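You operate a simulated robot arm through the tools that you are given. There is no shell and no other tool.

The job below is to be done with a simulated robot arm. You get a single attempt, and the scene is never put back.

JOB
Oil the middle of the black wok, then cover it.
Fine: the large steel plate is the cover; use the orange pastry brush and the oil dish; stand the brush back in its pot; leave the small steel plate. A coat counts when it lies all over at full strength: go over it till it gets no stronger.

The check looks at the end state, three seconds after you hand in, the way a careful person would. Anything else that was tipped, shoved, dropped, spilled or broken makes it a failure. Lids that push on must go on centred and level and be pressed home; caps that screw on are set level and turned clockwise until they are tight.

ROBOT AND FRAMES
A 7-joint arm with a two-finger parallel gripper, fixed in place. Base frame: the origin is at the foot of the arm, x ahead of it, y to its left, z up; the work surface is at about z = 800. Lengths are in mm, angles in degrees, forces in N, time in s.
Its first joint turns from -166.0 to 166.0 degrees. Payload 4.4 kg.
The TCP is the grasp point between the finger pads, 23 mm short of the fingertips. In the tool frame z runs along the fingers and y along their closing line. The gripper opens to 94 mm. The fingers are 38 mm wide and 10 mm thick; the gripper's body (54 by 96 mm) begins 39 mm behind the TCP.
Orientation is told as [roll, pitch, yaw] about the base's x, y, z axes, in that order, counted from this pose: with the fingers straight down and closing along the base's y, the tool's x points along the base's -x, its y along +y and its z along -z.

CONTROLS
- The arm moves only by the tool send_rows. Its argument "deltas" is a list that holds one entry, the list of rows, each a list of 7 numbers: the shift along the base's x, y, z in units of 20 mm (1.0 is 20 mm), then the turn, a rotation vector about the base's x, y, z in units of 8 degrees (1.0 is 8 degrees), then the closure, from 0 (fully open) to 1 (shut). In form: [[[x, y, z, wx, wy, wz, fingers], ...]]. A call has 1 to 20 rows; each row shifts and turns the commanded pose from where the row before left it. A call with a number of a shift or a turn outside -1 to 1 is refused whole. Rows are played at 5 a second. More than 50 mm and 8.6 degrees between two rows, or a gripper value outside its range, and nothing of the call is played. A pose out of reach is approached as far as the arm can. The call stops where the force on the tool passes 40 N (or 10 N more than at its start, if that is more) or the arm is blocked; 0.2 s more then pass. The fingers move at their own pace (about 72 mm/s each) and stop on an object; they squeeze with about 40 N. The grip force told is the motor's: it shows also when the fingers shut on nothing. Time passes only in rows, and 0.2 s behind the last, so rows that do not move let the fingers close. The reply holds the time, the measured pose of the TCP, the force on the tool along the base axes, the opening and the grip force, in the units named above and with some noise, with the torque about the TCP (base axes, N m) and any sound that the robot's microphone picked up.
- Cameras (640 x 400 px; columns grow to the right, rows downward): "scene" is fixed at [49.2, -500.9, 1484.8]; the picture's right is [0.86, -0.50, 0.00], its down [-0.15, -0.25, -0.96] and it looks along [0.48, 0.83, -0.29] (base axes); focal length 360 px, centre (320, 200). "wrist" rides on the gripper at [87, 16, -75] in the tool frame; the picture's right is [-0.18, 0.98, 0.00], its down [-0.58, -0.11, -0.81] and it looks along [-0.79, -0.15, 0.59] (tool axes); focal length 243 px, centre (320, 200). There is no depth. A picture from a camera that has moved, and an enlarged one, comes with that camera's place and axes in the base frame and with its lens.
- camera(camera): a new picture of that camera. No time passes.
- enlarge(camera, box): a new picture of the part [left, top, right, bottom] of that camera's present view, enlarged. No time passes.
- job_done(): hands the job in; it is judged then, once.

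Places have to be worked out from the pictures, the camera data and where the tool is seen. Open the gripper and draw the arm clear of the work before you hand the job in, unless the task says otherwise.

The tools are called after "Call:" as name(argument=value, ...) on one line, values as JSON. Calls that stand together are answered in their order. send_rows: Moves the arm, as the interface text tells. Its arguments: {"type":"object","properties":{"deltas":{"type":"array","items":{"type":"array","items":{"type":"array","items":{"type":"number"}}}}},"required":["deltas"]} The other tools are called the same way: camera (camera) takes a picture; enlarge (camera, box) takes an enlarged picture of a part of a camera's view; job_done () hands the job in.

At the start:

```text
time_s: 0.0
tool_pos: [311.3, 832.1, 1180.6]
ee_rot: [-0.2, 0.0, 0.0]
contact_force: [0.0, 0.5, 0.9]
ft_torque: [0.0, 0.0, 0.01]
gripper_width: 93.9
grip_force: 0.0
```

scene: 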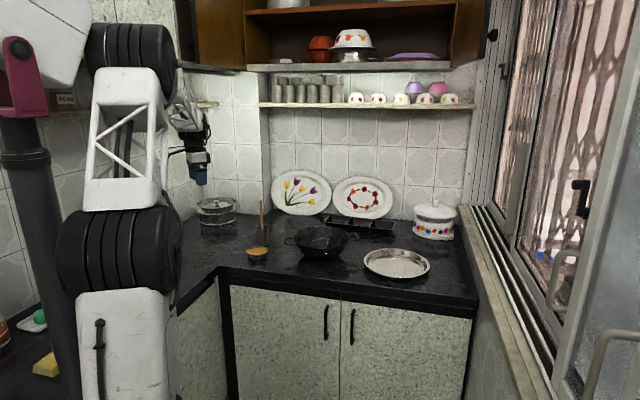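
wrist: 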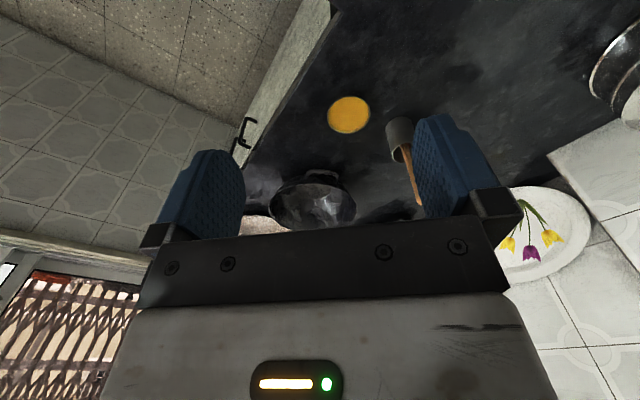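

I begin by looking closer at the work area from both cameras to find the wok, the brush pot, the oil dish and the plates.

Call:
enlarge(camera="scene", box=[190, 180, 350, 280])

Call:
enlarge(camera="scene", box=[320, 180, 480, 280])

Call:
enlarge(camera="wrist", box=[220, 60, 480, 240])

```text
4.00 times, centred on (270, 230) of scene
camera zoom: at [49.2, -500.9, 1484.8], right [0.86, -0.5, 0.0], down [-0.15, -0.25, -0.96], along [0.48, 0.83, -0.29], focal length 1440 px, centre (520, 80)
```

zoom: 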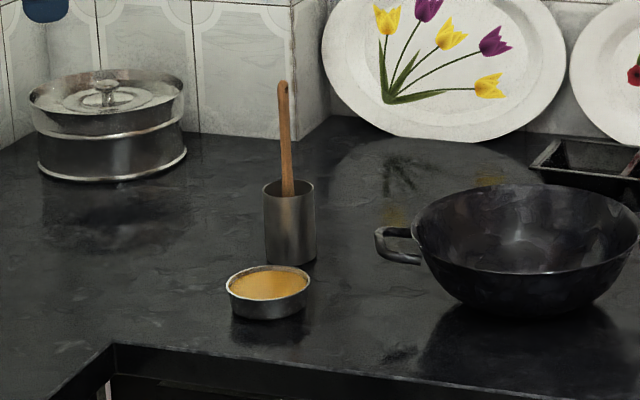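

```text
4.00 times, centred on (400, 230) of scene
camera zoom: at [49.2, -500.9, 1484.8], right [0.86, -0.5, 0.0], down [-0.15, -0.25, -0.96], along [0.48, 0.83, -0.29], focal length 1440 px, centre (0, 80)
```

zoom: 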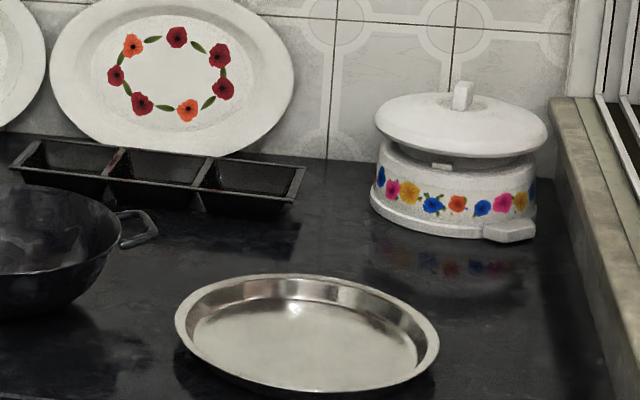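

```text
2.22 times, centred on (350, 150) of wrist
camera zoom: at [224.9, 847.5, 1256.9], right [0.18, 0.98, 0.0], down [0.58, -0.11, 0.81], along [0.79, -0.15, -0.59], focal length 539 px, centre (253, 311)
```

zoom: 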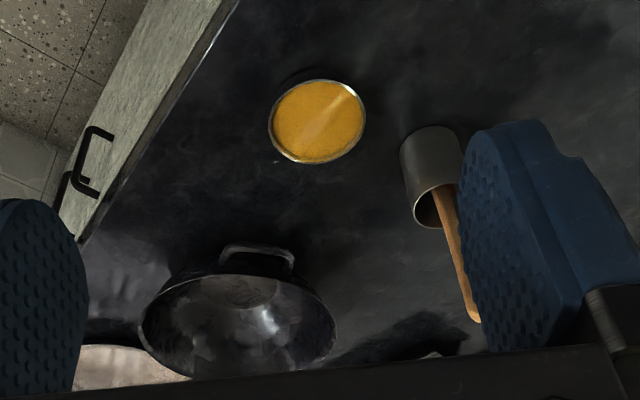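

The oil dish triangulates to about (521, 850, 830), the brush handle top to about (585, 950, 1018), the wok centre to about (760, 735), and a steel plate to about (975, 485). I will move back and yaw outward at a safe height, for a wide view of the whole counter.

Call:
send_rows(deltas=[[[0.65, -1, 0, 0, 0, 0.7, 0], [0.65, -1, 0, 0, 0, 0.7, 0], [0.65, -1, 0, 0, 0, 0.7, 0], [0.65, -1, 0, 0, 0, 0.7, 0], [0.65, -1, 0, 0, 0, 0.7, 0], [0.65, -1, 0, 0, 0, 0.7, 0], [0.65, -1, 0, 0, 0, 0.7, 0], [0.65, -1, 0, 0, 0, 0.7, 0], [0.65, -1, 0, 0, 0, 0, 0], [0.65, -1, 0, 0, 0, 0, 0], [0.65, -1, 0, 0, 0, 0, 0], [0.65, -1, 0, 0, 0, 0, 0], [0.65, -1, 0, 0, 0, 0, 0], [0, 0, 0, 0, 0, 0, 0]]])

Call:
camera(camera="wrist")

Call:
camera(camera="scene")

```text
time_s: 3.0
tool_pos: [481.0, 570.9, 1180.8]
ee_rot: [-0.2, 0.0, 44.9]
contact_force: [-0.2, -0.3, -0.4]
ft_torque: [0.03, 0.04, 0.02]
gripper_width: 93.8
grip_force: 0.0
```

```text
taken
camera wrist: at [408.1, 520.6, 1255.7], right [-0.56, 0.83, 0.0], down [0.49, 0.33, 0.81], along [0.67, 0.45, -0.59], focal length 243 px, centre (320, 200)
```

wrist: 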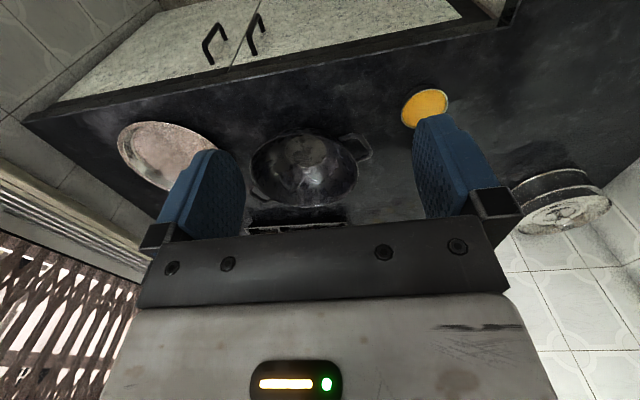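

```text
taken
```

scene: 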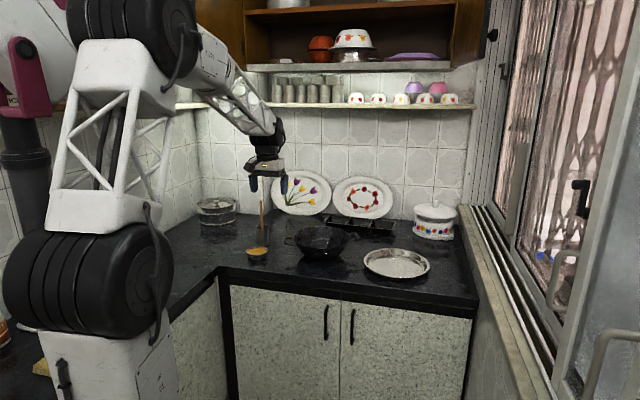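

The view now shows wok, plate, oil dish and the round steel container. I enlarge the wok and plate in both cameras to measure them and look for the small plate.

Call:
enlarge(camera="wrist", box=[230, 80, 470, 240])

Call:
enlarge(camera="wrist", box=[90, 80, 330, 240])

Call:
enlarge(camera="scene", box=[280, 200, 440, 300])

Call:
enlarge(camera="scene", box=[0, 200, 256, 360])

Call:
enlarge(camera="scene", box=[240, 0, 480, 130])

```text
2.50 times, centred on (350, 160) of wrist
camera zoom: at [408.1, 520.6, 1255.7], right [-0.56, 0.83, 0.0], down [0.49, 0.33, 0.81], along [0.67, 0.45, -0.59], focal length 606 px, centre (245, 300)
```

zoom: 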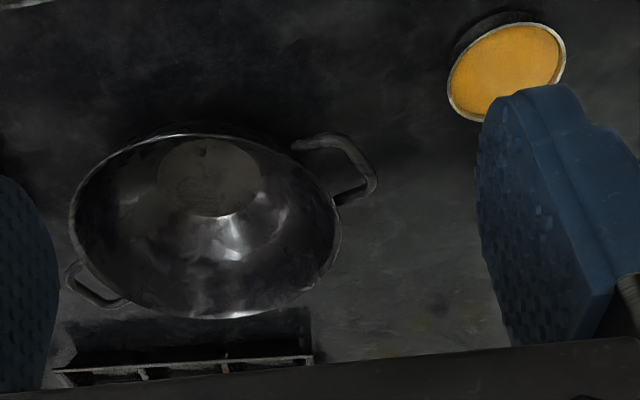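

```text
2.50 times, centred on (210, 160) of wrist
camera zoom: at [408.1, 520.6, 1255.7], right [-0.56, 0.83, 0.0], down [0.49, 0.33, 0.81], along [0.67, 0.45, -0.59], focal length 606 px, centre (595, 300)
```

zoom: 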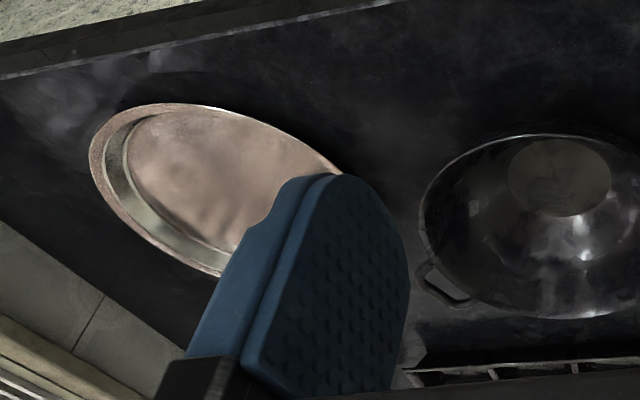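

```text
4.00 times, centred on (360, 250) of scene
camera zoom: at [49.2, -500.9, 1484.8], right [0.86, -0.5, 0.0], down [-0.15, -0.25, -0.96], along [0.48, 0.83, -0.29], focal length 1440 px, centre (160, 0)
```

zoom: 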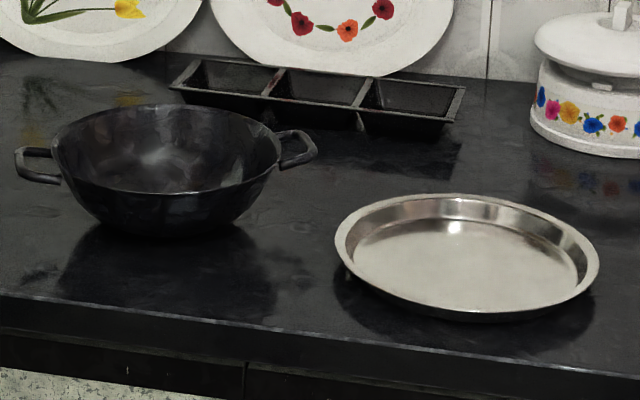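

```text
2.50 times, centred on (128, 280) of scene
camera zoom: at [49.2, -500.9, 1484.8], right [0.86, -0.5, 0.0], down [-0.15, -0.25, -0.96], along [0.48, 0.83, -0.29], focal length 900 px, centre (800, 0)
```

zoom: 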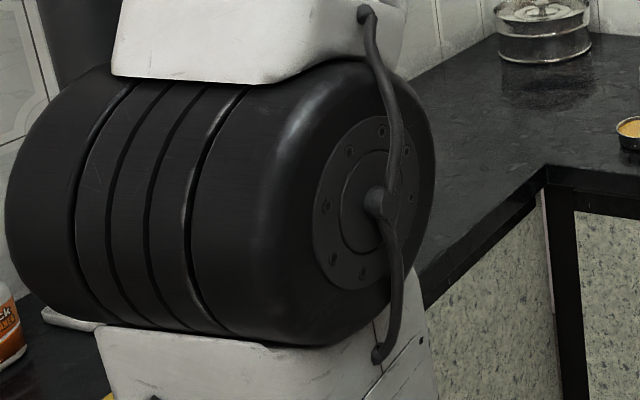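

```text
2.67 times, centred on (360, 65) of scene
camera zoom: at [49.2, -500.9, 1484.8], right [0.86, -0.5, 0.0], down [-0.15, -0.25, -0.96], along [0.48, 0.83, -0.29], focal length 960 px, centre (213, 560)
```

zoom: 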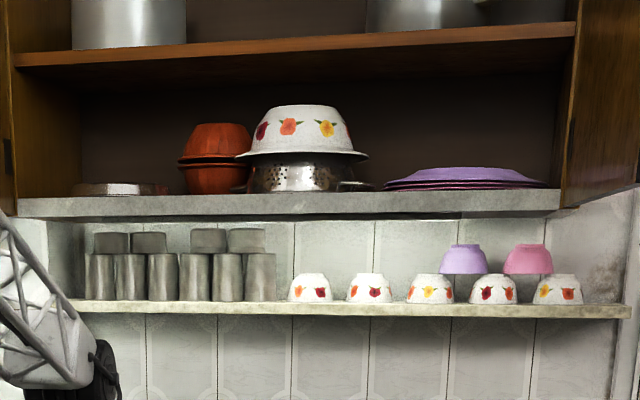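

The plate seems to sit a little above the counter, perhaps on something. I zoom in tightly on its underside, and on the wok and pot.

Call:
enlarge(camera="scene", box=[356, 240, 436, 290])

Call:
enlarge(camera="scene", box=[280, 215, 360, 265])

Call:
enlarge(camera="scene", box=[232, 215, 296, 265])

```text
8.00 times, centred on (396, 265) of scene
camera zoom: at [49.2, -500.9, 1484.8], right [0.86, -0.5, 0.0], down [-0.15, -0.25, -0.96], along [0.48, 0.83, -0.29], focal length 2881 px, centre (-288, -320)
```

zoom: 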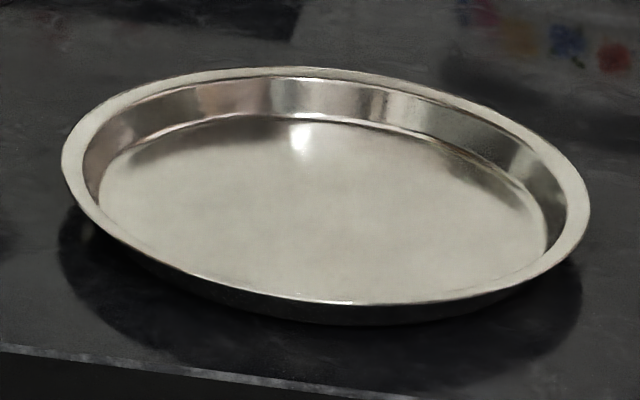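

```text
8.00 times, centred on (320, 240) of scene
camera zoom: at [49.2, -500.9, 1484.8], right [0.86, -0.5, 0.0], down [-0.15, -0.25, -0.96], along [0.48, 0.83, -0.29], focal length 2881 px, centre (320, -120)
```

zoom: 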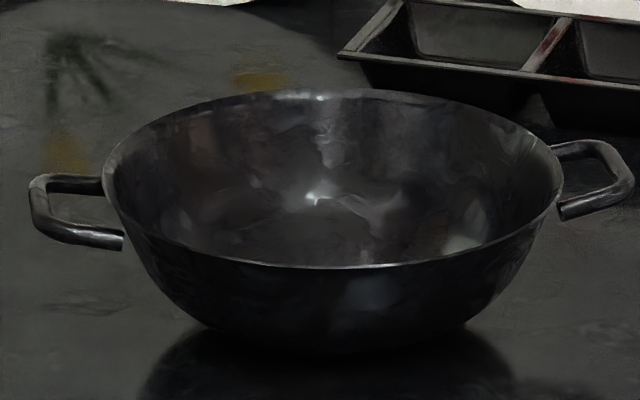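

```text
8.00 times, centred on (264, 240) of scene
camera zoom: at [49.2, -500.9, 1484.8], right [0.86, -0.5, 0.0], down [-0.15, -0.25, -0.96], along [0.48, 0.83, -0.29], focal length 2881 px, centre (768, -120)
```

zoom: 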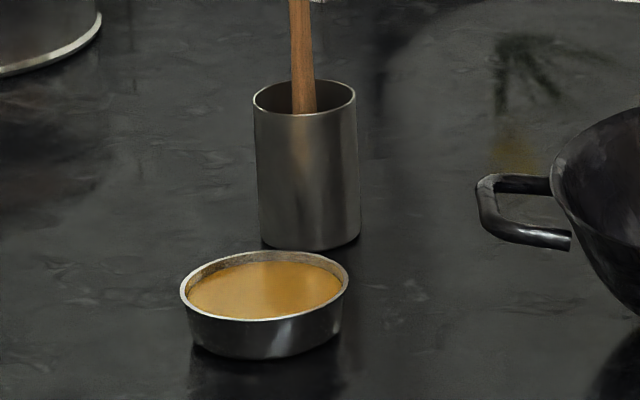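

The plate has a flat lip and shallow wall (about 267 mm across) and the wok about 245 mm across, so this is the large plate and cover. I now pre-position for the brush: azimuth of about 58°, tool tilted 45° outward, still high and well inside the brush radius.

Call:
send_rows(deltas=[[[0, 1, 0, 0, 0, 0.84, 0], [0, 1, 0, 0, 0, 0.84, 0], [0, 1, 0, 0.7976, -0.4927, 0, 0], [0, 1, 0, 0.7976, -0.4927, 0, 0], [0, 1, 0, 0.7976, -0.4927, 0, 0], [0, 1, 0, 0.7976, -0.4927, 0, 0], [0, 1, 0, 0.7976, -0.4927, 0, 0], [0, 1, 0, 0.7976, -0.4927, 0, 0], [-0.2, 1, 0, 0, 0, 0, 0], [-0.2, 0.75, 0, 0, 0, 0, 0], [0, 0, 0, 0, 0, 0, 0]]])

Call:
camera(camera="wrist")

Call:
camera(camera="scene")

```text
time_s: 5.4
tool_pos: [472.3, 768.0, 1182.8]
ee_rot: [0.0, -45.0, 58.3]
contact_force: [0.4, 0.8, 0.1]
ft_torque: [0.01, -0.02, -0.02]
gripper_width: 94.0
grip_force: 0.0
```

```text
taken
camera wrist: at [397.9, 679.1, 1174.7], right [-0.77, 0.63, 0.13], down [0.01, -0.19, 0.98], along [0.64, 0.75, 0.14], focal length 243 px, centre (320, 200)
```

wrist: 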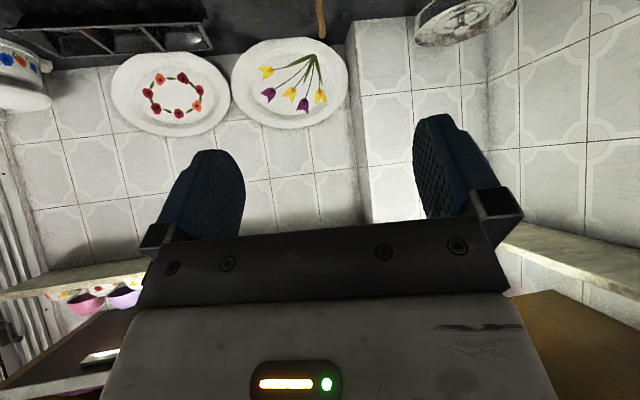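

```text
taken
```

scene: 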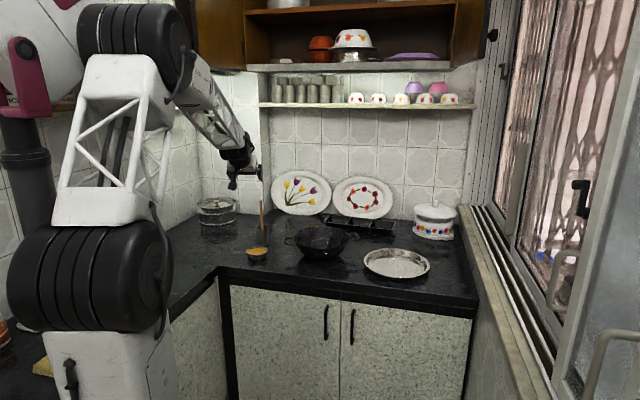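

The tilt worked cleanly. I lower to handle height (z about 985) at this radius, still short of the brush, then look again.

Call:
send_rows(deltas=[[[0, 0, -1, 0, 0, 0, 0], [0, 0, -1, 0, 0, 0, 0], [0, 0, -1, 0, 0, 0, 0], [0, 0, -1, 0, 0, 0, 0], [0, 0, -1, 0, 0, 0, 0], [0, 0, -1, 0, 0, 0, 0], [0, 0, -1, 0, 0, 0, 0], [0, 0, -1, 0, 0, 0, 0], [0, 0, -1, 0, 0, 0, 0], [0, 0, -0.9, 0, 0, 0, 0], [0, 0, 0, 0, 0, 0, 0]]])

Call:
camera(camera="wrist")

Call:
enlarge(camera="scene", box=[190, 170, 318, 250])

```text
time_s: 7.8
tool_pos: [473.3, 764.9, 982.8]
ee_rot: [-0.2, -45.0, 58.2]
contact_force: [0.1, -0.2, 0.6]
ft_torque: [-0.02, -0.02, 0.03]
gripper_width: 94.1
grip_force: 0.0
```

```text
taken
camera wrist: at [398.4, 676.3, 974.6], right [-0.77, 0.63, 0.13], down [0.01, -0.19, 0.98], along [0.64, 0.75, 0.14], focal length 243 px, centre (320, 200)
```

wrist: 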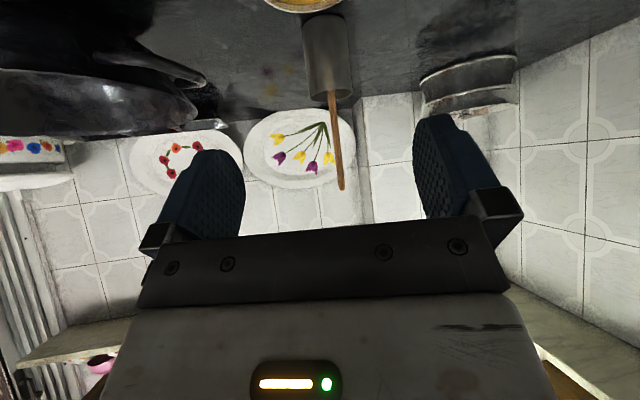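

```text
5.00 times, centred on (254, 210) of scene
camera zoom: at [49.2, -500.9, 1484.8], right [0.86, -0.5, 0.0], down [-0.15, -0.25, -0.96], along [0.48, 0.83, -0.29], focal length 1801 px, centre (650, 150)
```

zoom: 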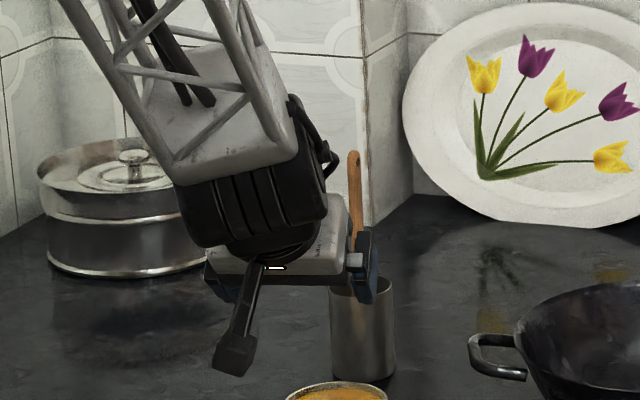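

The handle lies almost exactly on the tool's midline (about 1 mm off), with its top at z about 1010 and radius about 1116. I approach radially 180 mm with fingers open and check before the last bit.

Call:
send_rows(deltas=[[[0.527, 0.85, 0, 0, 0, 0, 0], [0.527, 0.85, 0, 0, 0, 0, 0], [0.527, 0.85, 0, 0, 0, 0, 0], [0.527, 0.85, 0, 0, 0, 0, 0], [0.527, 0.85, 0, 0, 0, 0, 0], [0.527, 0.85, 0, 0, 0, 0, 0], [0.527, 0.85, 0, 0, 0, 0, 0], [0.527, 0.85, 0, 0, 0, 0, 0], [0.527, 0.85, 0, 0, 0, 0, 0], [0, 0, 0, 0, 0, 0, 0]]])

Call:
camera(camera="wrist")

Call:
enlarge(camera="scene", box=[210, 170, 338, 250])

```text
time_s: 10.0
tool_pos: [566.6, 919.1, 985.1]
ee_rot: [-0.1, -44.9, 58.2]
contact_force: [0.4, 0.0, 0.1]
ft_torque: [-0.01, 0.0, 0.03]
gripper_width: 94.2
grip_force: 0.1
```

```text
taken
camera wrist: at [492.8, 830.5, 976.9], right [-0.77, 0.63, 0.13], down [0.01, -0.19, 0.98], along [0.64, 0.75, 0.14], focal length 243 px, centre (320, 200)
```

wrist: 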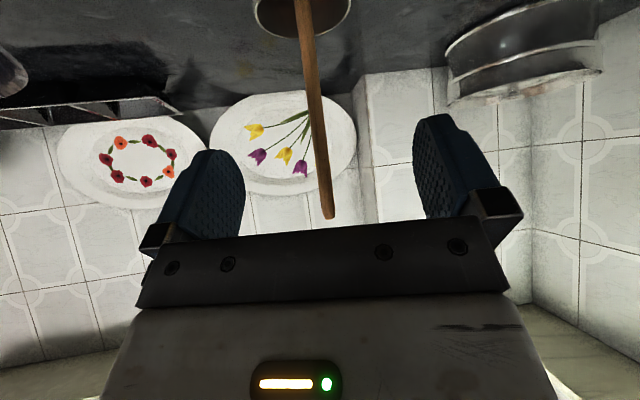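

```text
5.00 times, centred on (274, 210) of scene
camera zoom: at [49.2, -500.9, 1484.8], right [0.86, -0.5, 0.0], down [-0.15, -0.25, -0.96], along [0.48, 0.83, -0.29], focal length 1801 px, centre (550, 150)
```

zoom: 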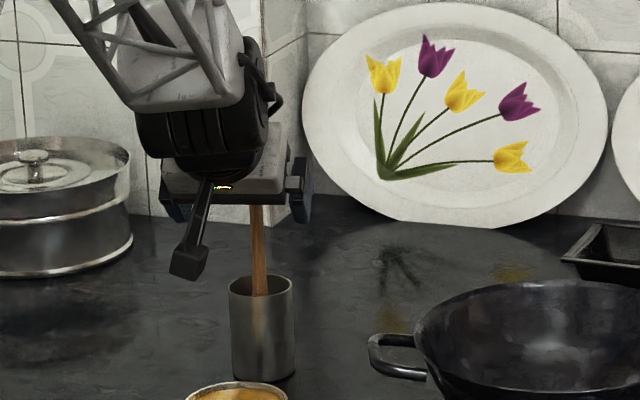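

The handle is centred between the fingers, about 38 mm ahead of the grasp point and 2–3 mm to one side. I finish the approach and close on it.

Call:
send_rows(deltas=[[[0.5535, 0.775, 0, 0, 0, 0, 0], [0.5535, 0.775, 0, 0, 0, 0, 0], [0, 0, 0, 0, 0, 0, 0]]])

Call:
camera(camera="wrist")

```text
time_s: 10.8
tool_pos: [588.1, 950.0, 983.3]
ee_rot: [-0.1, -44.8, 58.2]
contact_force: [0.2, -0.2, 0.2]
ft_torque: [0.0, -0.02, 0.02]
gripper_width: 94.1
grip_force: 0.0
```

```text
taken
camera wrist: at [514.7, 861.3, 975.9], right [-0.77, 0.63, 0.13], down [0.01, -0.19, 0.98], along [0.64, 0.75, 0.14], focal length 243 px, centre (320, 200)
```

wrist: 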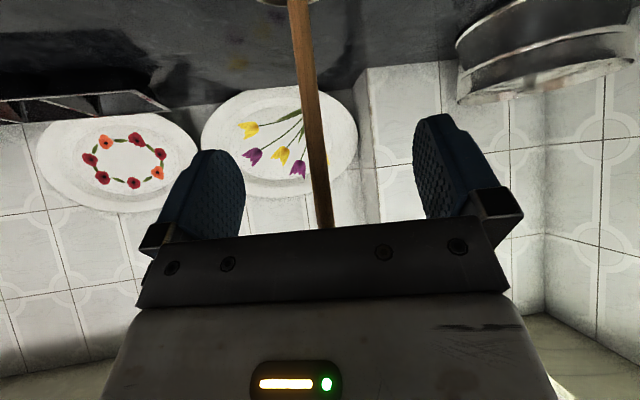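

The handle sits on the grasp line (column ~319, row 182). I close the fingers on it.

Call:
send_rows(deltas=[[[0, 0, 0, 0, 0, 0, 1], [0, 0, 0, 0, 0, 0, 1], [0, 0, 0, 0, 0, 0, 1], [0, 0, 0, 0, 0, 0, 1], [0, 0, 0, 0, 0, 0, 1]]])

Call:
camera(camera="wrist")

Call:
enlarge(camera="scene", box=[210, 170, 338, 250])

```text
time_s: 12.0
tool_pos: [588.4, 949.8, 984.6]
ee_rot: [0.0, -44.9, 58.2]
contact_force: [-0.2, 0.6, -0.5]
ft_torque: [0.01, 0.03, 0.0]
gripper_width: 8.0
grip_force: 40.3
```

```text
taken
camera wrist: at [514.6, 861.3, 976.0], right [-0.77, 0.63, 0.13], down [0.01, -0.19, 0.98], along [0.64, 0.75, 0.14], focal length 243 px, centre (320, 200)
```

wrist: 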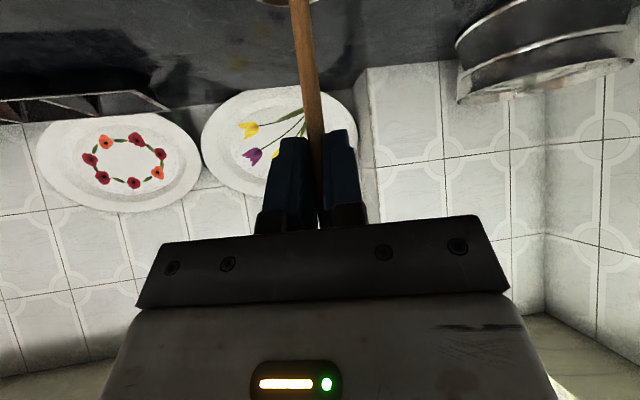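

```text
5.00 times, centred on (274, 210) of scene
camera zoom: at [49.2, -500.9, 1484.8], right [0.86, -0.5, 0.0], down [-0.15, -0.25, -0.96], along [0.48, 0.83, -0.29], focal length 1801 px, centre (550, 150)
```

zoom: 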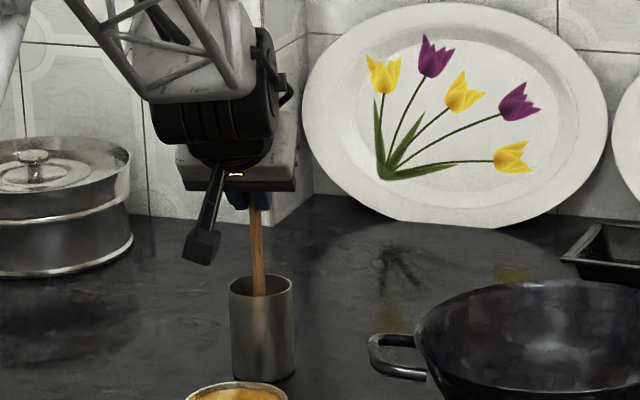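

The handle is held at 8 mm width with 40 N. I lift straight up 120 mm to clear the pot and see the brush head.

Call:
send_rows(deltas=[[[0, 0, 0.5, 0, 0, 0, 1], [0, 0, 0.75, 0, 0, 0, 1], [0, 0, 0.75, 0, 0, 0, 1], [0, 0, 1, 0, 0, 0, 1], [0, 0, 1, 0, 0, 0, 1], [0, 0, 1, 0, 0, 0, 1], [0, 0, 1, 0, 0, 0, 1], [0, 0, 0, 0, 0, 0, 1]]])

Call:
camera(camera="wrist")

Call:
enlarge(camera="scene", box=[210, 160, 338, 240])

```text
time_s: 13.8
tool_pos: [588.6, 952.1, 1104.0]
ee_rot: [-0.1, -44.9, 58.3]
contact_force: [0.4, -0.2, -1.4]
ft_torque: [0.03, 0.01, 0.01]
gripper_width: 8.2
grip_force: 39.7
```

```text
taken
camera wrist: at [514.9, 863.3, 1096.5], right [-0.77, 0.63, 0.13], down [0.01, -0.19, 0.98], along [0.64, 0.75, 0.14], focal length 243 px, centre (320, 200)
```

wrist: 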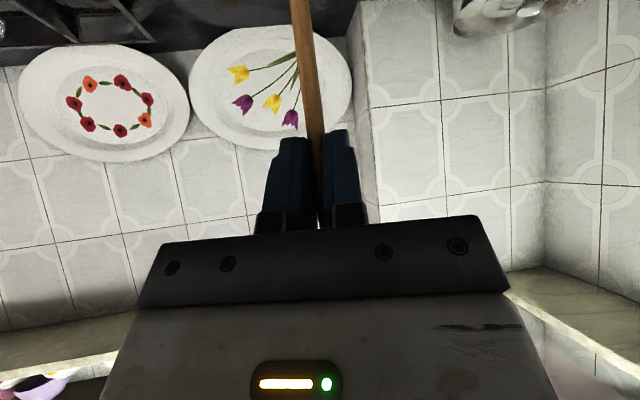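

```text
5.00 times, centred on (274, 200) of scene
camera zoom: at [49.2, -500.9, 1484.8], right [0.86, -0.5, 0.0], down [-0.15, -0.25, -0.96], along [0.48, 0.83, -0.29], focal length 1801 px, centre (550, 200)
```

zoom: 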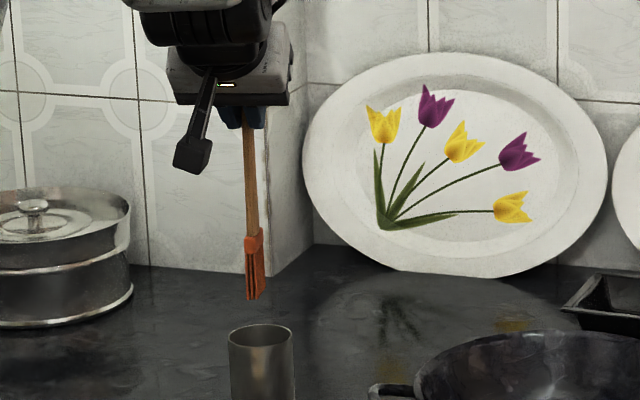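

The brush came out cleanly, hanging vertical, and its orange tip is about 177 mm below the TCP. I move radially inward at this height until it hangs over the oil dish centre at (522, 850).

Call:
send_rows(deltas=[[[-0.55, -0.84, 0, 0, 0, 0, 1], [-0.55, -0.84, 0, 0, 0, 0, 1], [-0.55, -0.84, 0, 0, 0, 0, 1], [-0.55, -0.84, 0, 0, 0, 0, 1], [-0.55, -0.84, 0, 0, 0, 0, 1], [-0.55, -0.84, 0, 0, 0, 0, 1], [0, 0, 0, 0, 0, 0, 1], [0, 0, -1, 0, 0, 0, 1], [0, 0, -1, 0, 0, 0, 1], [0, 0, 0, 0, 0, 0, 1]]])

Call:
camera(camera="wrist")

Call:
enlarge(camera="scene", box=[210, 180, 306, 260])

```text
time_s: 16.0
tool_pos: [523.1, 849.7, 1062.3]
ee_rot: [0.0, -44.9, 58.1]
contact_force: [0.4, -0.3, -1.0]
ft_torque: [0.01, 0.0, 0.02]
gripper_width: 8.1
grip_force: 40.1
```

```text
taken
camera wrist: at [449.6, 760.7, 1055.2], right [-0.77, 0.63, 0.13], down [0.01, -0.19, 0.98], along [0.64, 0.75, 0.14], focal length 243 px, centre (320, 200)
```

wrist: 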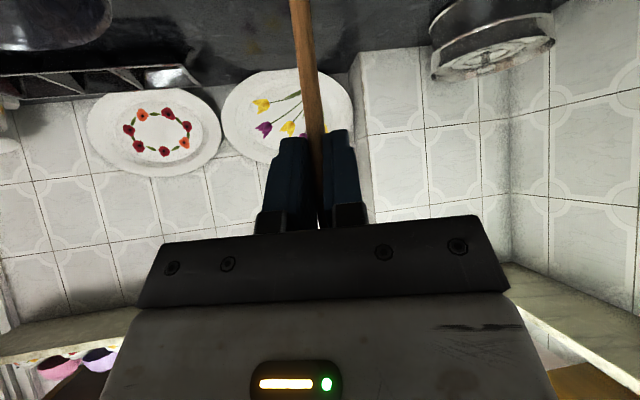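

```text
5.00 times, centred on (258, 220) of scene
camera zoom: at [49.2, -500.9, 1484.8], right [0.86, -0.5, 0.0], down [-0.15, -0.25, -0.96], along [0.48, 0.83, -0.29], focal length 1801 px, centre (630, 100)
```

zoom: 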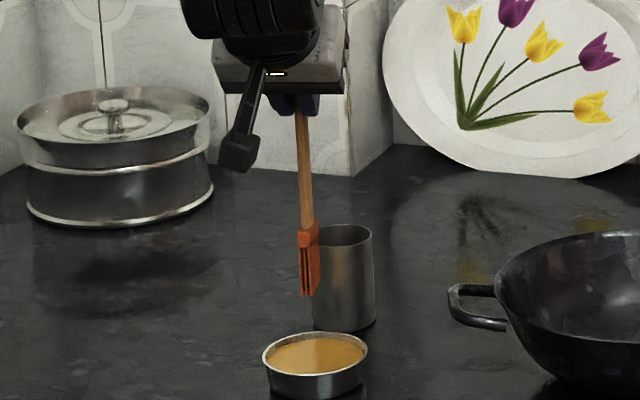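

The tip is centred over the dish at z about 883. I lower 60 mm towards the oil surface and look.

Call:
send_rows(deltas=[[[0, 0, -1, 0, 0, 0, 1], [0, 0, -1, 0, 0, 0, 1], [0, 0, -0.5, 0, 0, 0, 1], [0, 0, -0.5, 0, 0, 0, 1], [0, 0, 0, 0, 0, 0, 1]]])

Call:
enlarge(camera="scene", box=[226, 210, 290, 260])

```text
time_s: 17.2
tool_pos: [523.0, 850.6, 1004.9]
ee_rot: [0.0, -45.0, 58.2]
contact_force: [-0.2, -0.1, -0.3]
ft_torque: [0.03, 0.0, 0.03]
gripper_width: 8.1
grip_force: 39.6
```

```text
8.00 times, centred on (258, 235) of scene
camera zoom: at [49.2, -500.9, 1484.8], right [0.86, -0.5, 0.0], down [-0.15, -0.25, -0.96], along [0.48, 0.83, -0.29], focal length 2881 px, centre (816, -80)
```

zoom: 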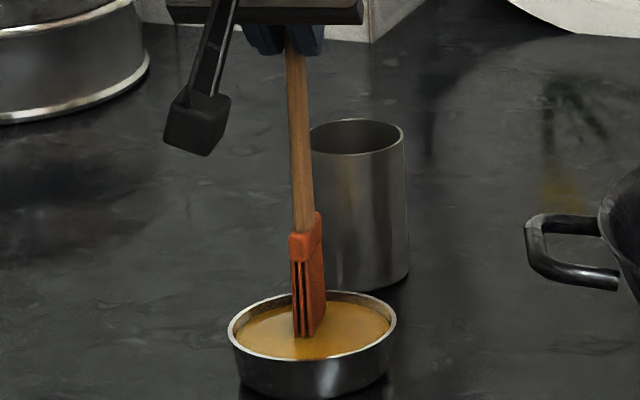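

The tip is just reaching the oil surface (z about 824). I dip about 12 mm more in small steps, hold, and check the force.

Call:
send_rows(deltas=[[[0, 0, -0.2, 0, 0, 0, 1], [0, 0, -0.2, 0, 0, 0, 1], [0, 0, -0.2, 0, 0, 0, 1], [0, 0, 0, 0, 0, 0, 1], [0, 0, 0, 0, 0, 0, 1]]])

Call:
enlarge(camera="scene", box=[226, 210, 290, 260])

```text
time_s: 17.9
tool_pos: [525.2, 853.5, 1003.3]
ee_rot: [-0.1, -45.5, 58.2]
contact_force: [0.1, 0.8, 5.6]
ft_torque: [0.13, -0.06, 0.0]
gripper_width: 8.2
grip_force: 39.5
stopped in row 3: the force on the tool passed its limit at 43 N (the readings are from after the stop); the commanded pose is now the measured one
```

```text
8.00 times, centred on (258, 235) of scene
camera zoom: at [49.2, -500.9, 1484.8], right [0.86, -0.5, 0.0], down [-0.15, -0.25, -0.96], along [0.48, 0.83, -0.29], focal length 2881 px, centre (816, -80)
```

zoom: 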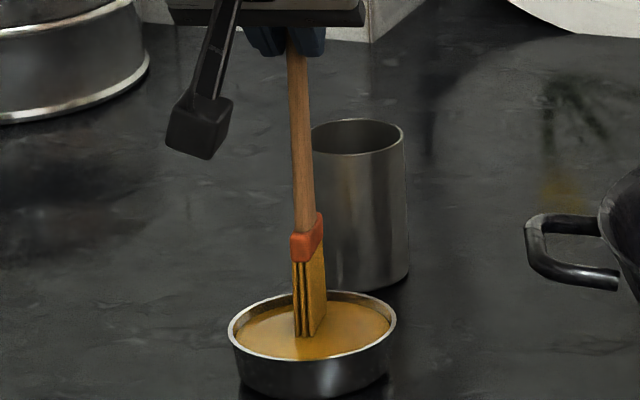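

The bristles turned yellow, so the brush is loaded; the dish resisted at this depth, so the next contact will be lighter. I lift clear (tip to about 930, well above the wok rim at about 885) and let it hang over the dish a moment.

Call:
send_rows(deltas=[[[-0.1, -0.15, 0.25, 0, 0, 0, 1], [0, 0, 0.5, 0, 0, 0, 1], [0, 0, 1, 0, 0, 0, 1], [0, 0, 1, 0, 0, 0, 1], [0, 0, 1, 0, 0, 0, 1], [0, 0, 1, 0, 0, 0, 1], [0, 0, 0.6, 0, 0, 0, 1], [0, 0, 0, 0, 0, 0, 1], [0, 0, 0, 0, 0, 0, 1]]])

Call:
enlarge(camera="scene", box=[218, 180, 298, 260])

```text
time_s: 19.9
tool_pos: [522.2, 850.2, 1109.0]
ee_rot: [-0.1, -45.5, 58.2]
contact_force: [-0.1, -0.3, 0.0]
ft_torque: [0.0, 0.02, 0.02]
gripper_width: 8.0
grip_force: 40.0
```

```text
5.00 times, centred on (258, 220) of scene
camera zoom: at [49.2, -500.9, 1484.8], right [0.86, -0.5, 0.0], down [-0.15, -0.25, -0.96], along [0.48, 0.83, -0.29], focal length 1801 px, centre (630, 100)
```

zoom: 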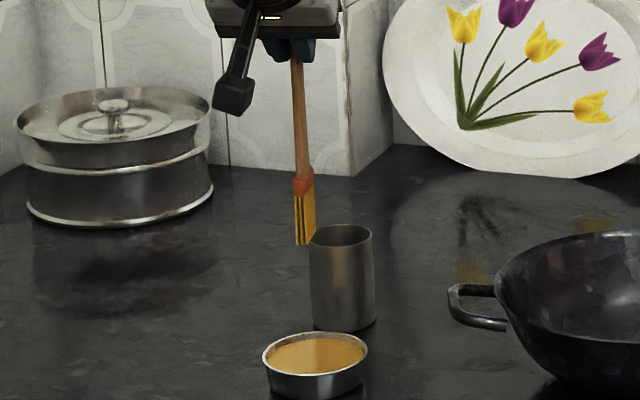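

The brush is yellow with oil and the dish is undisturbed. I carry it across to hang over the wok centre at about (772, 728), yawing along with the azimuth.

Call:
send_rows(deltas=[[[0.892, -0.4365, 0, 0, 0, -0.133, 1], [0.892, -0.4365, 0, 0, 0, -0.133, 1], [0.892, -0.4365, 0, 0, 0, -0.133, 1], [0.892, -0.4365, 0, 0, 0, -0.133, 1], [0.892, -0.4365, 0, 0, 0, -0.133, 1], [0.892, -0.4365, 0, 0, 0, -0.133, 1], [0.892, -0.4365, 0, 0, 0, -0.133, 1], [0.892, -0.4365, 0, 0, 0, -0.133, 1], [0.892, -0.4365, 0, 0, 0, -0.133, 1], [0.892, -0.4365, 0, 0, 0, -0.133, 1], [0.892, -0.4365, 0, 0, 0, -0.133, 1], [0.892, -0.4365, 0, 0, 0, -0.133, 1], [0.892, -0.4365, 0, 0, 0, -0.133, 1], [0.892, -0.4365, 0, 0, 0, -0.133, 1], [0, 0, 0, 0, 0, 0, 1]]])

Call:
camera(camera="wrist")

Call:
enlarge(camera="scene", box=[272, 180, 368, 260])

```text
time_s: 23.1
tool_pos: [771.9, 728.2, 1107.7]
ee_rot: [-0.1, -45.5, 43.4]
contact_force: [0.8, -0.2, -0.8]
ft_torque: [0.02, -0.02, 0.04]
gripper_width: 8.2
grip_force: 39.4
```

```text
taken
camera wrist: at [677.1, 660.6, 1099.1], right [-0.58, 0.8, 0.13], down [-0.05, -0.19, 0.98], along [0.81, 0.56, 0.15], focal length 243 px, centre (320, 200)
```

wrist: 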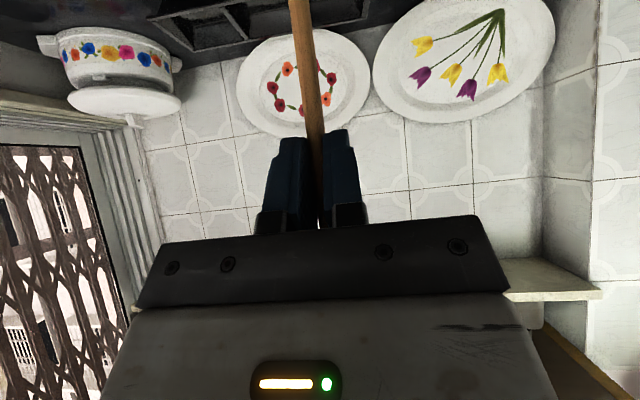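

```text
5.00 times, centred on (320, 220) of scene
camera zoom: at [49.2, -500.9, 1484.8], right [0.86, -0.5, 0.0], down [-0.15, -0.25, -0.96], along [0.48, 0.83, -0.29], focal length 1801 px, centre (320, 100)
```

zoom: 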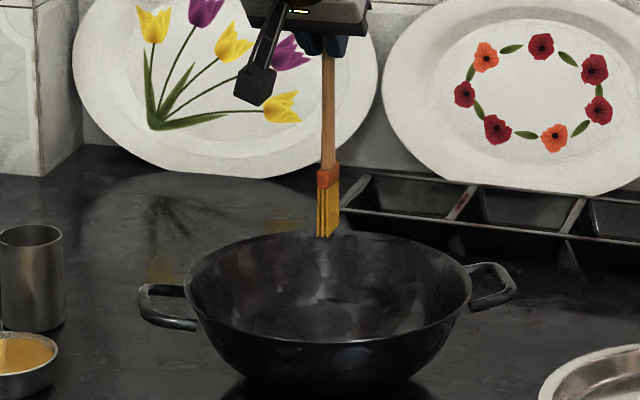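

The brush hangs over the wok centre. I lower 100 mm into the wok, staying above the bottom, then check.

Call:
send_rows(deltas=[[[0, 0, -1, 0, 0, 0, 1], [0, 0, -1, 0, 0, 0, 1], [0, 0, -1, 0, 0, 0, 1], [0, 0, -1, 0, 0, 0, 1], [0, 0, -0.7, 0, 0, 0, 1], [0, 0, -0.3, 0, 0, 0, 1], [0, 0, 0, 0, 0, 0, 1]]])

Call:
enlarge(camera="scene", box=[280, 210, 360, 260])

```text
time_s: 24.7
tool_pos: [771.3, 727.4, 1007.8]
ee_rot: [-0.1, -45.4, 43.4]
contact_force: [0.1, 0.3, -1.2]
ft_torque: [0.0, 0.0, -0.01]
gripper_width: 8.3
grip_force: 39.8
```

```text
8.00 times, centred on (320, 235) of scene
camera zoom: at [49.2, -500.9, 1484.8], right [0.86, -0.5, 0.0], down [-0.15, -0.25, -0.96], along [0.48, 0.83, -0.29], focal length 2881 px, centre (320, -80)
```

zoom: 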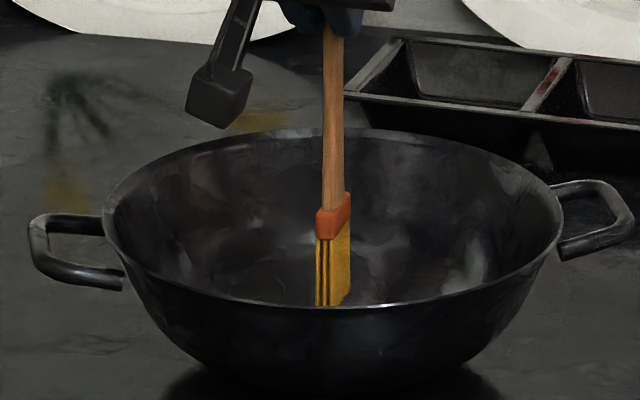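

Tip is at about z 829, bottom expected near 806. I step down 14 mm slowly and read the force.

Call:
send_rows(deltas=[[[0, 0, -0.25, 0, 0, 0, 1], [0, 0, -0.25, 0, 0, 0, 1], [0, 0, -0.2, 0, 0, 0, 1], [0, 0, 0, 0, 0, 0, 1]]])

```text
time_s: 25.7
tool_pos: [772.1, 726.0, 994.2]
ee_rot: [-0.2, -45.4, 43.3]
contact_force: [-0.8, 0.5, -0.7]
ft_torque: [0.01, 0.0, -0.01]
gripper_width: 7.9
grip_force: 40.1
```

No contact yet at TCP z 994. I continue down in 2 mm steps.

Call:
send_rows(deltas=[[[0, 0, -0.1, 0, 0, 0, 1], [0, 0, -0.1, 0, 0, 0, 1], [0, 0, -0.1, 0, 0, 0, 1], [0, 0, 0, 0, 0, 0, 1]]])

```text
time_s: 26.7
tool_pos: [771.8, 726.4, 989.0]
ee_rot: [0.0, -45.5, 43.4]
contact_force: [-1.1, 0.3, 0.0]
ft_torque: [-0.01, 0.02, 0.0]
gripper_width: 7.9
grip_force: 39.8
```

Still free at 989. I step down another few millimetres with the force watched.

Call:
send_rows(deltas=[[[0, 0, -0.1, 0, 0, 0, 1], [0, 0, -0.1, 0, 0, 0, 1], [0, 0, 0, 0, 0, 0, 1]]])

Call:
enlarge(camera="scene", box=[280, 210, 360, 260])

```text
time_s: 27.5
tool_pos: [771.8, 726.4, 984.3]
ee_rot: [-0.1, -45.5, 43.3]
contact_force: [-0.1, 0.4, 0.2]
ft_torque: [-0.01, 0.01, 0.0]
gripper_width: 8.1
grip_force: 40.1
```

```text
8.00 times, centred on (320, 235) of scene
camera zoom: at [49.2, -500.9, 1484.8], right [0.86, -0.5, 0.0], down [-0.15, -0.25, -0.96], along [0.48, 0.83, -0.29], focal length 2881 px, centre (320, -80)
```

zoom: 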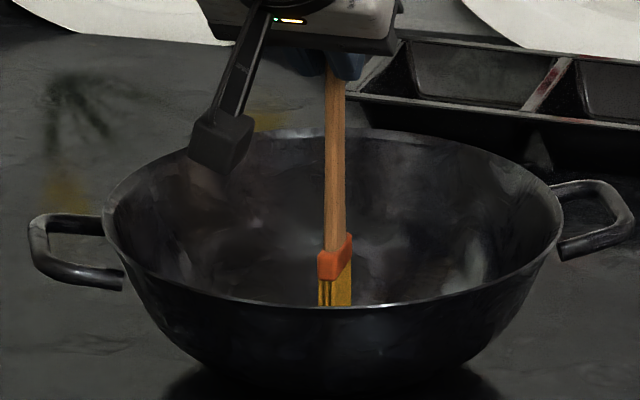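

Tip should be around 805. I continue 2 mm at a time.

Call:
send_rows(deltas=[[[0, 0, -0.1, 0, 0, 0, 1], [0, 0, 0, 0, 0, 0, 1]]])

Call:
send_rows(deltas=[[[0, 0, -0.1, 0, 0, 0, 1], [0, 0, 0, 0, 0, 0, 1]]])

```text
time_s: 28.1
tool_pos: [772.1, 725.9, 983.8]
ee_rot: [-0.1, -45.6, 43.3]
contact_force: [-0.6, 0.3, 9.4]
ft_torque: [0.0, -0.05, -0.01]
gripper_width: 7.9
grip_force: 39.6
```

```text
time_s: 28.7
tool_pos: [772.6, 726.9, 982.9]
ee_rot: [-0.1, -45.7, 43.4]
contact_force: [-1.1, -1.9, 28.3]
ft_torque: [-0.03, -0.21, -0.04]
gripper_width: 8.1
grip_force: 40.3
```

Contact found: the tip touches the bottom at TCP z about 984, with about 28 N now. I back off to a light press and make a trial stroke along x across the middle.

Call:
send_rows(deltas=[[[0, 0, -0.0, 0, 0, 0, 1], [0, 0, 0.09, 0, 0, 0, 1], [0, 0, 0, 0, 0, 0, 1]]])

Call:
send_rows(deltas=[[[0.6, 0, 0, 0, 0, 0, 1], [0.6, 0, 0, 0, 0, 0, 1], [-0.8, 0, 0, 0, 0, 0, 1], [-0.8, 0, 0, 0, 0, 0, 1], [-0.8, 0, 0, 0, 0, 0, 1], [0.6, 0, 0, 0, 0, 0, 1], [0.6, 0, 0, 0, 0, 0, 1], [0, 0, 0, 0, 0, 0, 1]]])

Call:
enlarge(camera="scene", box=[280, 210, 360, 260])

```text
time_s: 29.5
tool_pos: [771.4, 727.6, 985.1]
ee_rot: [-0.1, -45.4, 43.4]
contact_force: [1.9, 1.9, 30.9]
ft_torque: [0.5, -0.75, 0.01]
gripper_width: 8.1
grip_force: 40.0
```

```text
time_s: 31.3
tool_pos: [772.0, 727.1, 981.1]
ee_rot: [-0.1, -45.4, 43.5]
contact_force: [-0.1, 0.5, 0.0]
ft_torque: [0.02, 0.05, -0.01]
gripper_width: 8.1
grip_force: 40.0
```

```text
8.00 times, centred on (320, 235) of scene
camera zoom: at [49.2, -500.9, 1484.8], right [0.86, -0.5, 0.0], down [-0.15, -0.25, -0.96], along [0.48, 0.83, -0.29], focal length 2881 px, centre (320, -80)
```

zoom: 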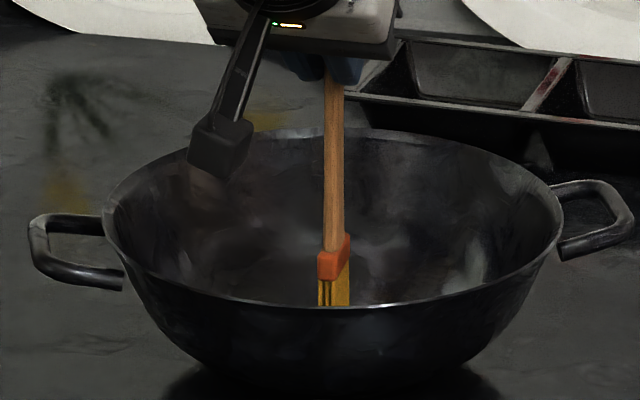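

After the stroke the force is zero at a TCP z of 981, so the brush probably slid a few millimetres up in the grip. I find contact again in 1 mm steps.

Call:
send_rows(deltas=[[[0, 0, -0.05, 0, 0, 0, 1], [0, 0, 0, 0, 0, 0, 1]]])

Call:
send_rows(deltas=[[[0, 0, -0.05, 0, 0, 0, 1], [0, 0, 0, 0, 0, 0, 1]]])

Call:
send_rows(deltas=[[[0, 0, -0.05, 0, 0, 0, 1], [0, 0, 0, 0, 0, 0, 1]]])

```text
time_s: 31.9
tool_pos: [771.3, 726.5, 980.8]
ee_rot: [-0.2, -45.5, 43.3]
contact_force: [-0.2, -1.1, 2.1]
ft_torque: [-0.07, 0.04, -0.03]
gripper_width: 8.2
grip_force: 40.0
```

```text
time_s: 32.5
tool_pos: [772.7, 727.8, 980.6]
ee_rot: [-0.2, -45.5, 43.5]
contact_force: [-0.3, 0.2, 7.5]
ft_torque: [0.0, 0.07, 0.0]
gripper_width: 7.8
grip_force: 39.9
```

```text
time_s: 33.1
tool_pos: [772.2, 727.9, 980.5]
ee_rot: [-0.2, -45.6, 43.4]
contact_force: [0.9, 1.9, 18.6]
ft_torque: [0.26, -0.19, 0.02]
gripper_width: 8.1
grip_force: 39.7
```

Contact sits at about TCP z 980.6 now, with roughly 10 N per mm. I ease off about 1 mm and raster the upper half of the disc with 8 mm line spacing, watching the force.

Call:
send_rows(deltas=[[[0.75, 0.2, 0.05, 0, 0, 0, 1], [0.75, 0, 0, 0, 0, 0, 1], [0.75, 0, 0, 0, 0, 0, 1], [-0.05, 0.4, 0, 0, 0, 0, 1], [-0.88, 0, 0, 0, 0, 0, 1], [-0.88, 0, 0, 0, 0, 0, 1], [-0.88, 0, 0, 0, 0, 0, 1], [-0.88, 0, 0, 0, 0, 0, 1], [-0.88, 0, 0, 0, 0, 0, 1]]])

```text
time_s: 35.1
tool_pos: [729.3, 736.7, 979.6]
ee_rot: [-0.1, -45.4, 43.4]
contact_force: [8.4, -2.7, 8.0]
ft_torque: [-0.29, -1.48, 0.0]
gripper_width: 8.4
grip_force: 39.7
```

Light press of about 8 N with steady drag, good. I continue with the next lines at y offsets +20 and +28.

Call:
send_rows(deltas=[[[0.15, 0.4, 0, 0, 0, 0, 1], [0.82, 0, 0, 0, 0, 0, 1], [0.82, 0, 0, 0, 0, 0, 1], [0.82, 0, 0, 0, 0, 0, 1], [0.82, 0, 0, 0, 0, 0, 1], [0.82, 0, 0, 0, 0, 0, 1], [-0.25, 0.4, 0, 0, 0, 0, 1], [-0.9, 0, 0, 0, 0, 0, 1], [-0.9, 0, 0, 0, 0, 0, 1], [-0.9, 0, 0, 0, 0, 0, 1], [-0.9, 0, 0, 0, 0, 0, 1]]])

Call:
enlarge(camera="scene", box=[280, 210, 360, 260])

```text
time_s: 37.5
tool_pos: [736.1, 754.5, 983.3]
ee_rot: [0.0, -45.5, 43.5]
contact_force: [4.3, 0.5, 6.8]
ft_torque: [0.13, -0.8, -0.02]
gripper_width: 8.2
grip_force: 39.8
```

```text
8.00 times, centred on (320, 235) of scene
camera zoom: at [49.2, -500.9, 1484.8], right [0.86, -0.5, 0.0], down [-0.15, -0.25, -0.96], along [0.48, 0.83, -0.29], focal length 2881 px, centre (320, -80)
```

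zoom: 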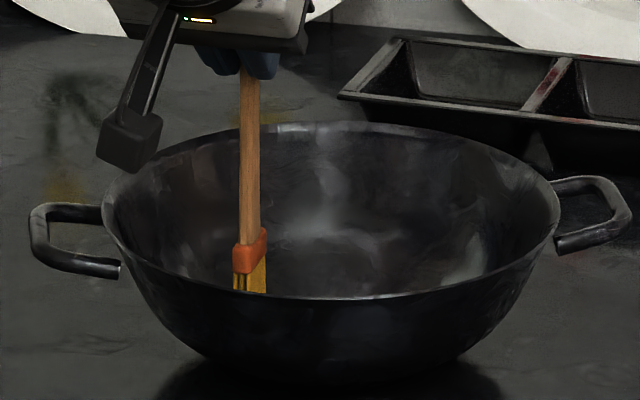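

The wok outline in the picture moved a few pixels, so the brush may be pushing against the wall. I lift the brush 15 mm and look again to see whether the wok shifted or only tipped.

Call:
send_rows(deltas=[[[0.3, -0.3, 0.5, 0, 0, 0, 1], [0.3, -0.3, 0.5, 0, 0, 0, 1], [0, 0, 0, 0, 0, 0, 1]]])

Call:
enlarge(camera="scene", box=[280, 210, 360, 260])

```text
time_s: 38.3
tool_pos: [746.7, 743.5, 1001.0]
ee_rot: [-0.1, -45.4, 43.3]
contact_force: [0.1, 0.2, -0.3]
ft_torque: [-0.01, -0.01, -0.04]
gripper_width: 8.5
grip_force: 39.7
```

```text
8.00 times, centred on (320, 235) of scene
camera zoom: at [49.2, -500.9, 1484.8], right [0.86, -0.5, 0.0], down [-0.15, -0.25, -0.96], along [0.48, 0.83, -0.29], focal length 2881 px, centre (320, -80)
```

zoom: 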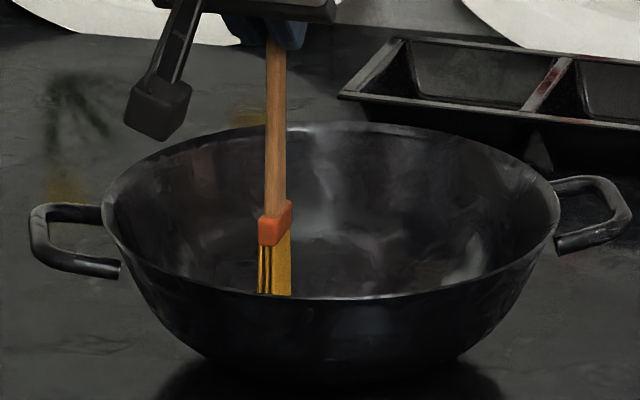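

The wok slid several millimetres away from the scene camera, so I must press much lighter. I lift the brush out of the wok and set up a viewing pose with the wrist camera to check the coat and re-measure the wok centre.

Call:
send_rows(deltas=[[[0, 0, 1, 0, 0, 0, 1], [0, 0, 1, 0, 0, 0, 1], [0, 0, 1, 0, 0, 0, 1], [0, 0, 1, 0, 0, 0, 1], [0, 0, 1, 0, 0, 0, 1], [0, 0, 1, 0, 0, 0, 1], [0, 0, 1, 0, 0, 0, 1], [0, 0, 1, 0, 0, 0, 1], [0, 0, 1, 0, 0, 0, 1], [0, 0, 1, 0, 0, 0, 1], [0, 0, 0, 0, 0, 0, 1]]])

Call:
send_rows(deltas=[[[0, -0.93, 0, -0.6501, 0.6898, 0, 1], [0, -0.93, 0, -0.6501, 0.6898, 0, 1], [0, -0.93, 0, -0.6501, 0.6898, 0, 1], [0, -0.93, 0, -0.6501, 0.6898, 0, 1], [0, -0.93, 0, -0.6501, 0.6898, 0, 1], [0, -0.93, 0, -0.6501, 0.6898, 0, 1], [0, -0.93, 0, 0, 0, 0, 1], [0, 0, 0, 0, 0, 0, 1]]])

Call:
camera(camera="wrist")

```text
time_s: 40.7
tool_pos: [747.3, 741.4, 1200.7]
ee_rot: [-0.1, -45.3, 43.3]
contact_force: [1.2, 0.7, -0.4]
ft_torque: [-0.02, 0.01, -0.01]
gripper_width: 8.1
grip_force: 39.8
```

```text
time_s: 42.5
tool_pos: [746.8, 612.7, 1200.6]
ee_rot: [0.1, 0.1, 43.3]
contact_force: [-0.5, 0.3, -1.0]
ft_torque: [0.04, -0.01, 0.02]
gripper_width: 7.9
grip_force: 40.1
```

```text
taken
camera wrist: at [673.1, 564.4, 1275.5], right [-0.54, 0.84, 0.0], down [0.5, 0.32, 0.81], along [0.68, 0.44, -0.59], focal length 243 px, centre (320, 200)
```

wrist: 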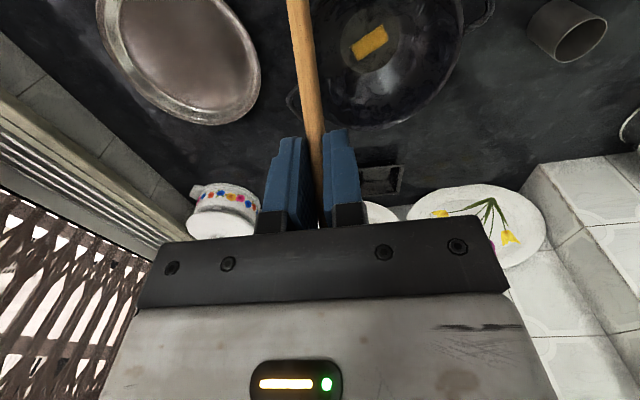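

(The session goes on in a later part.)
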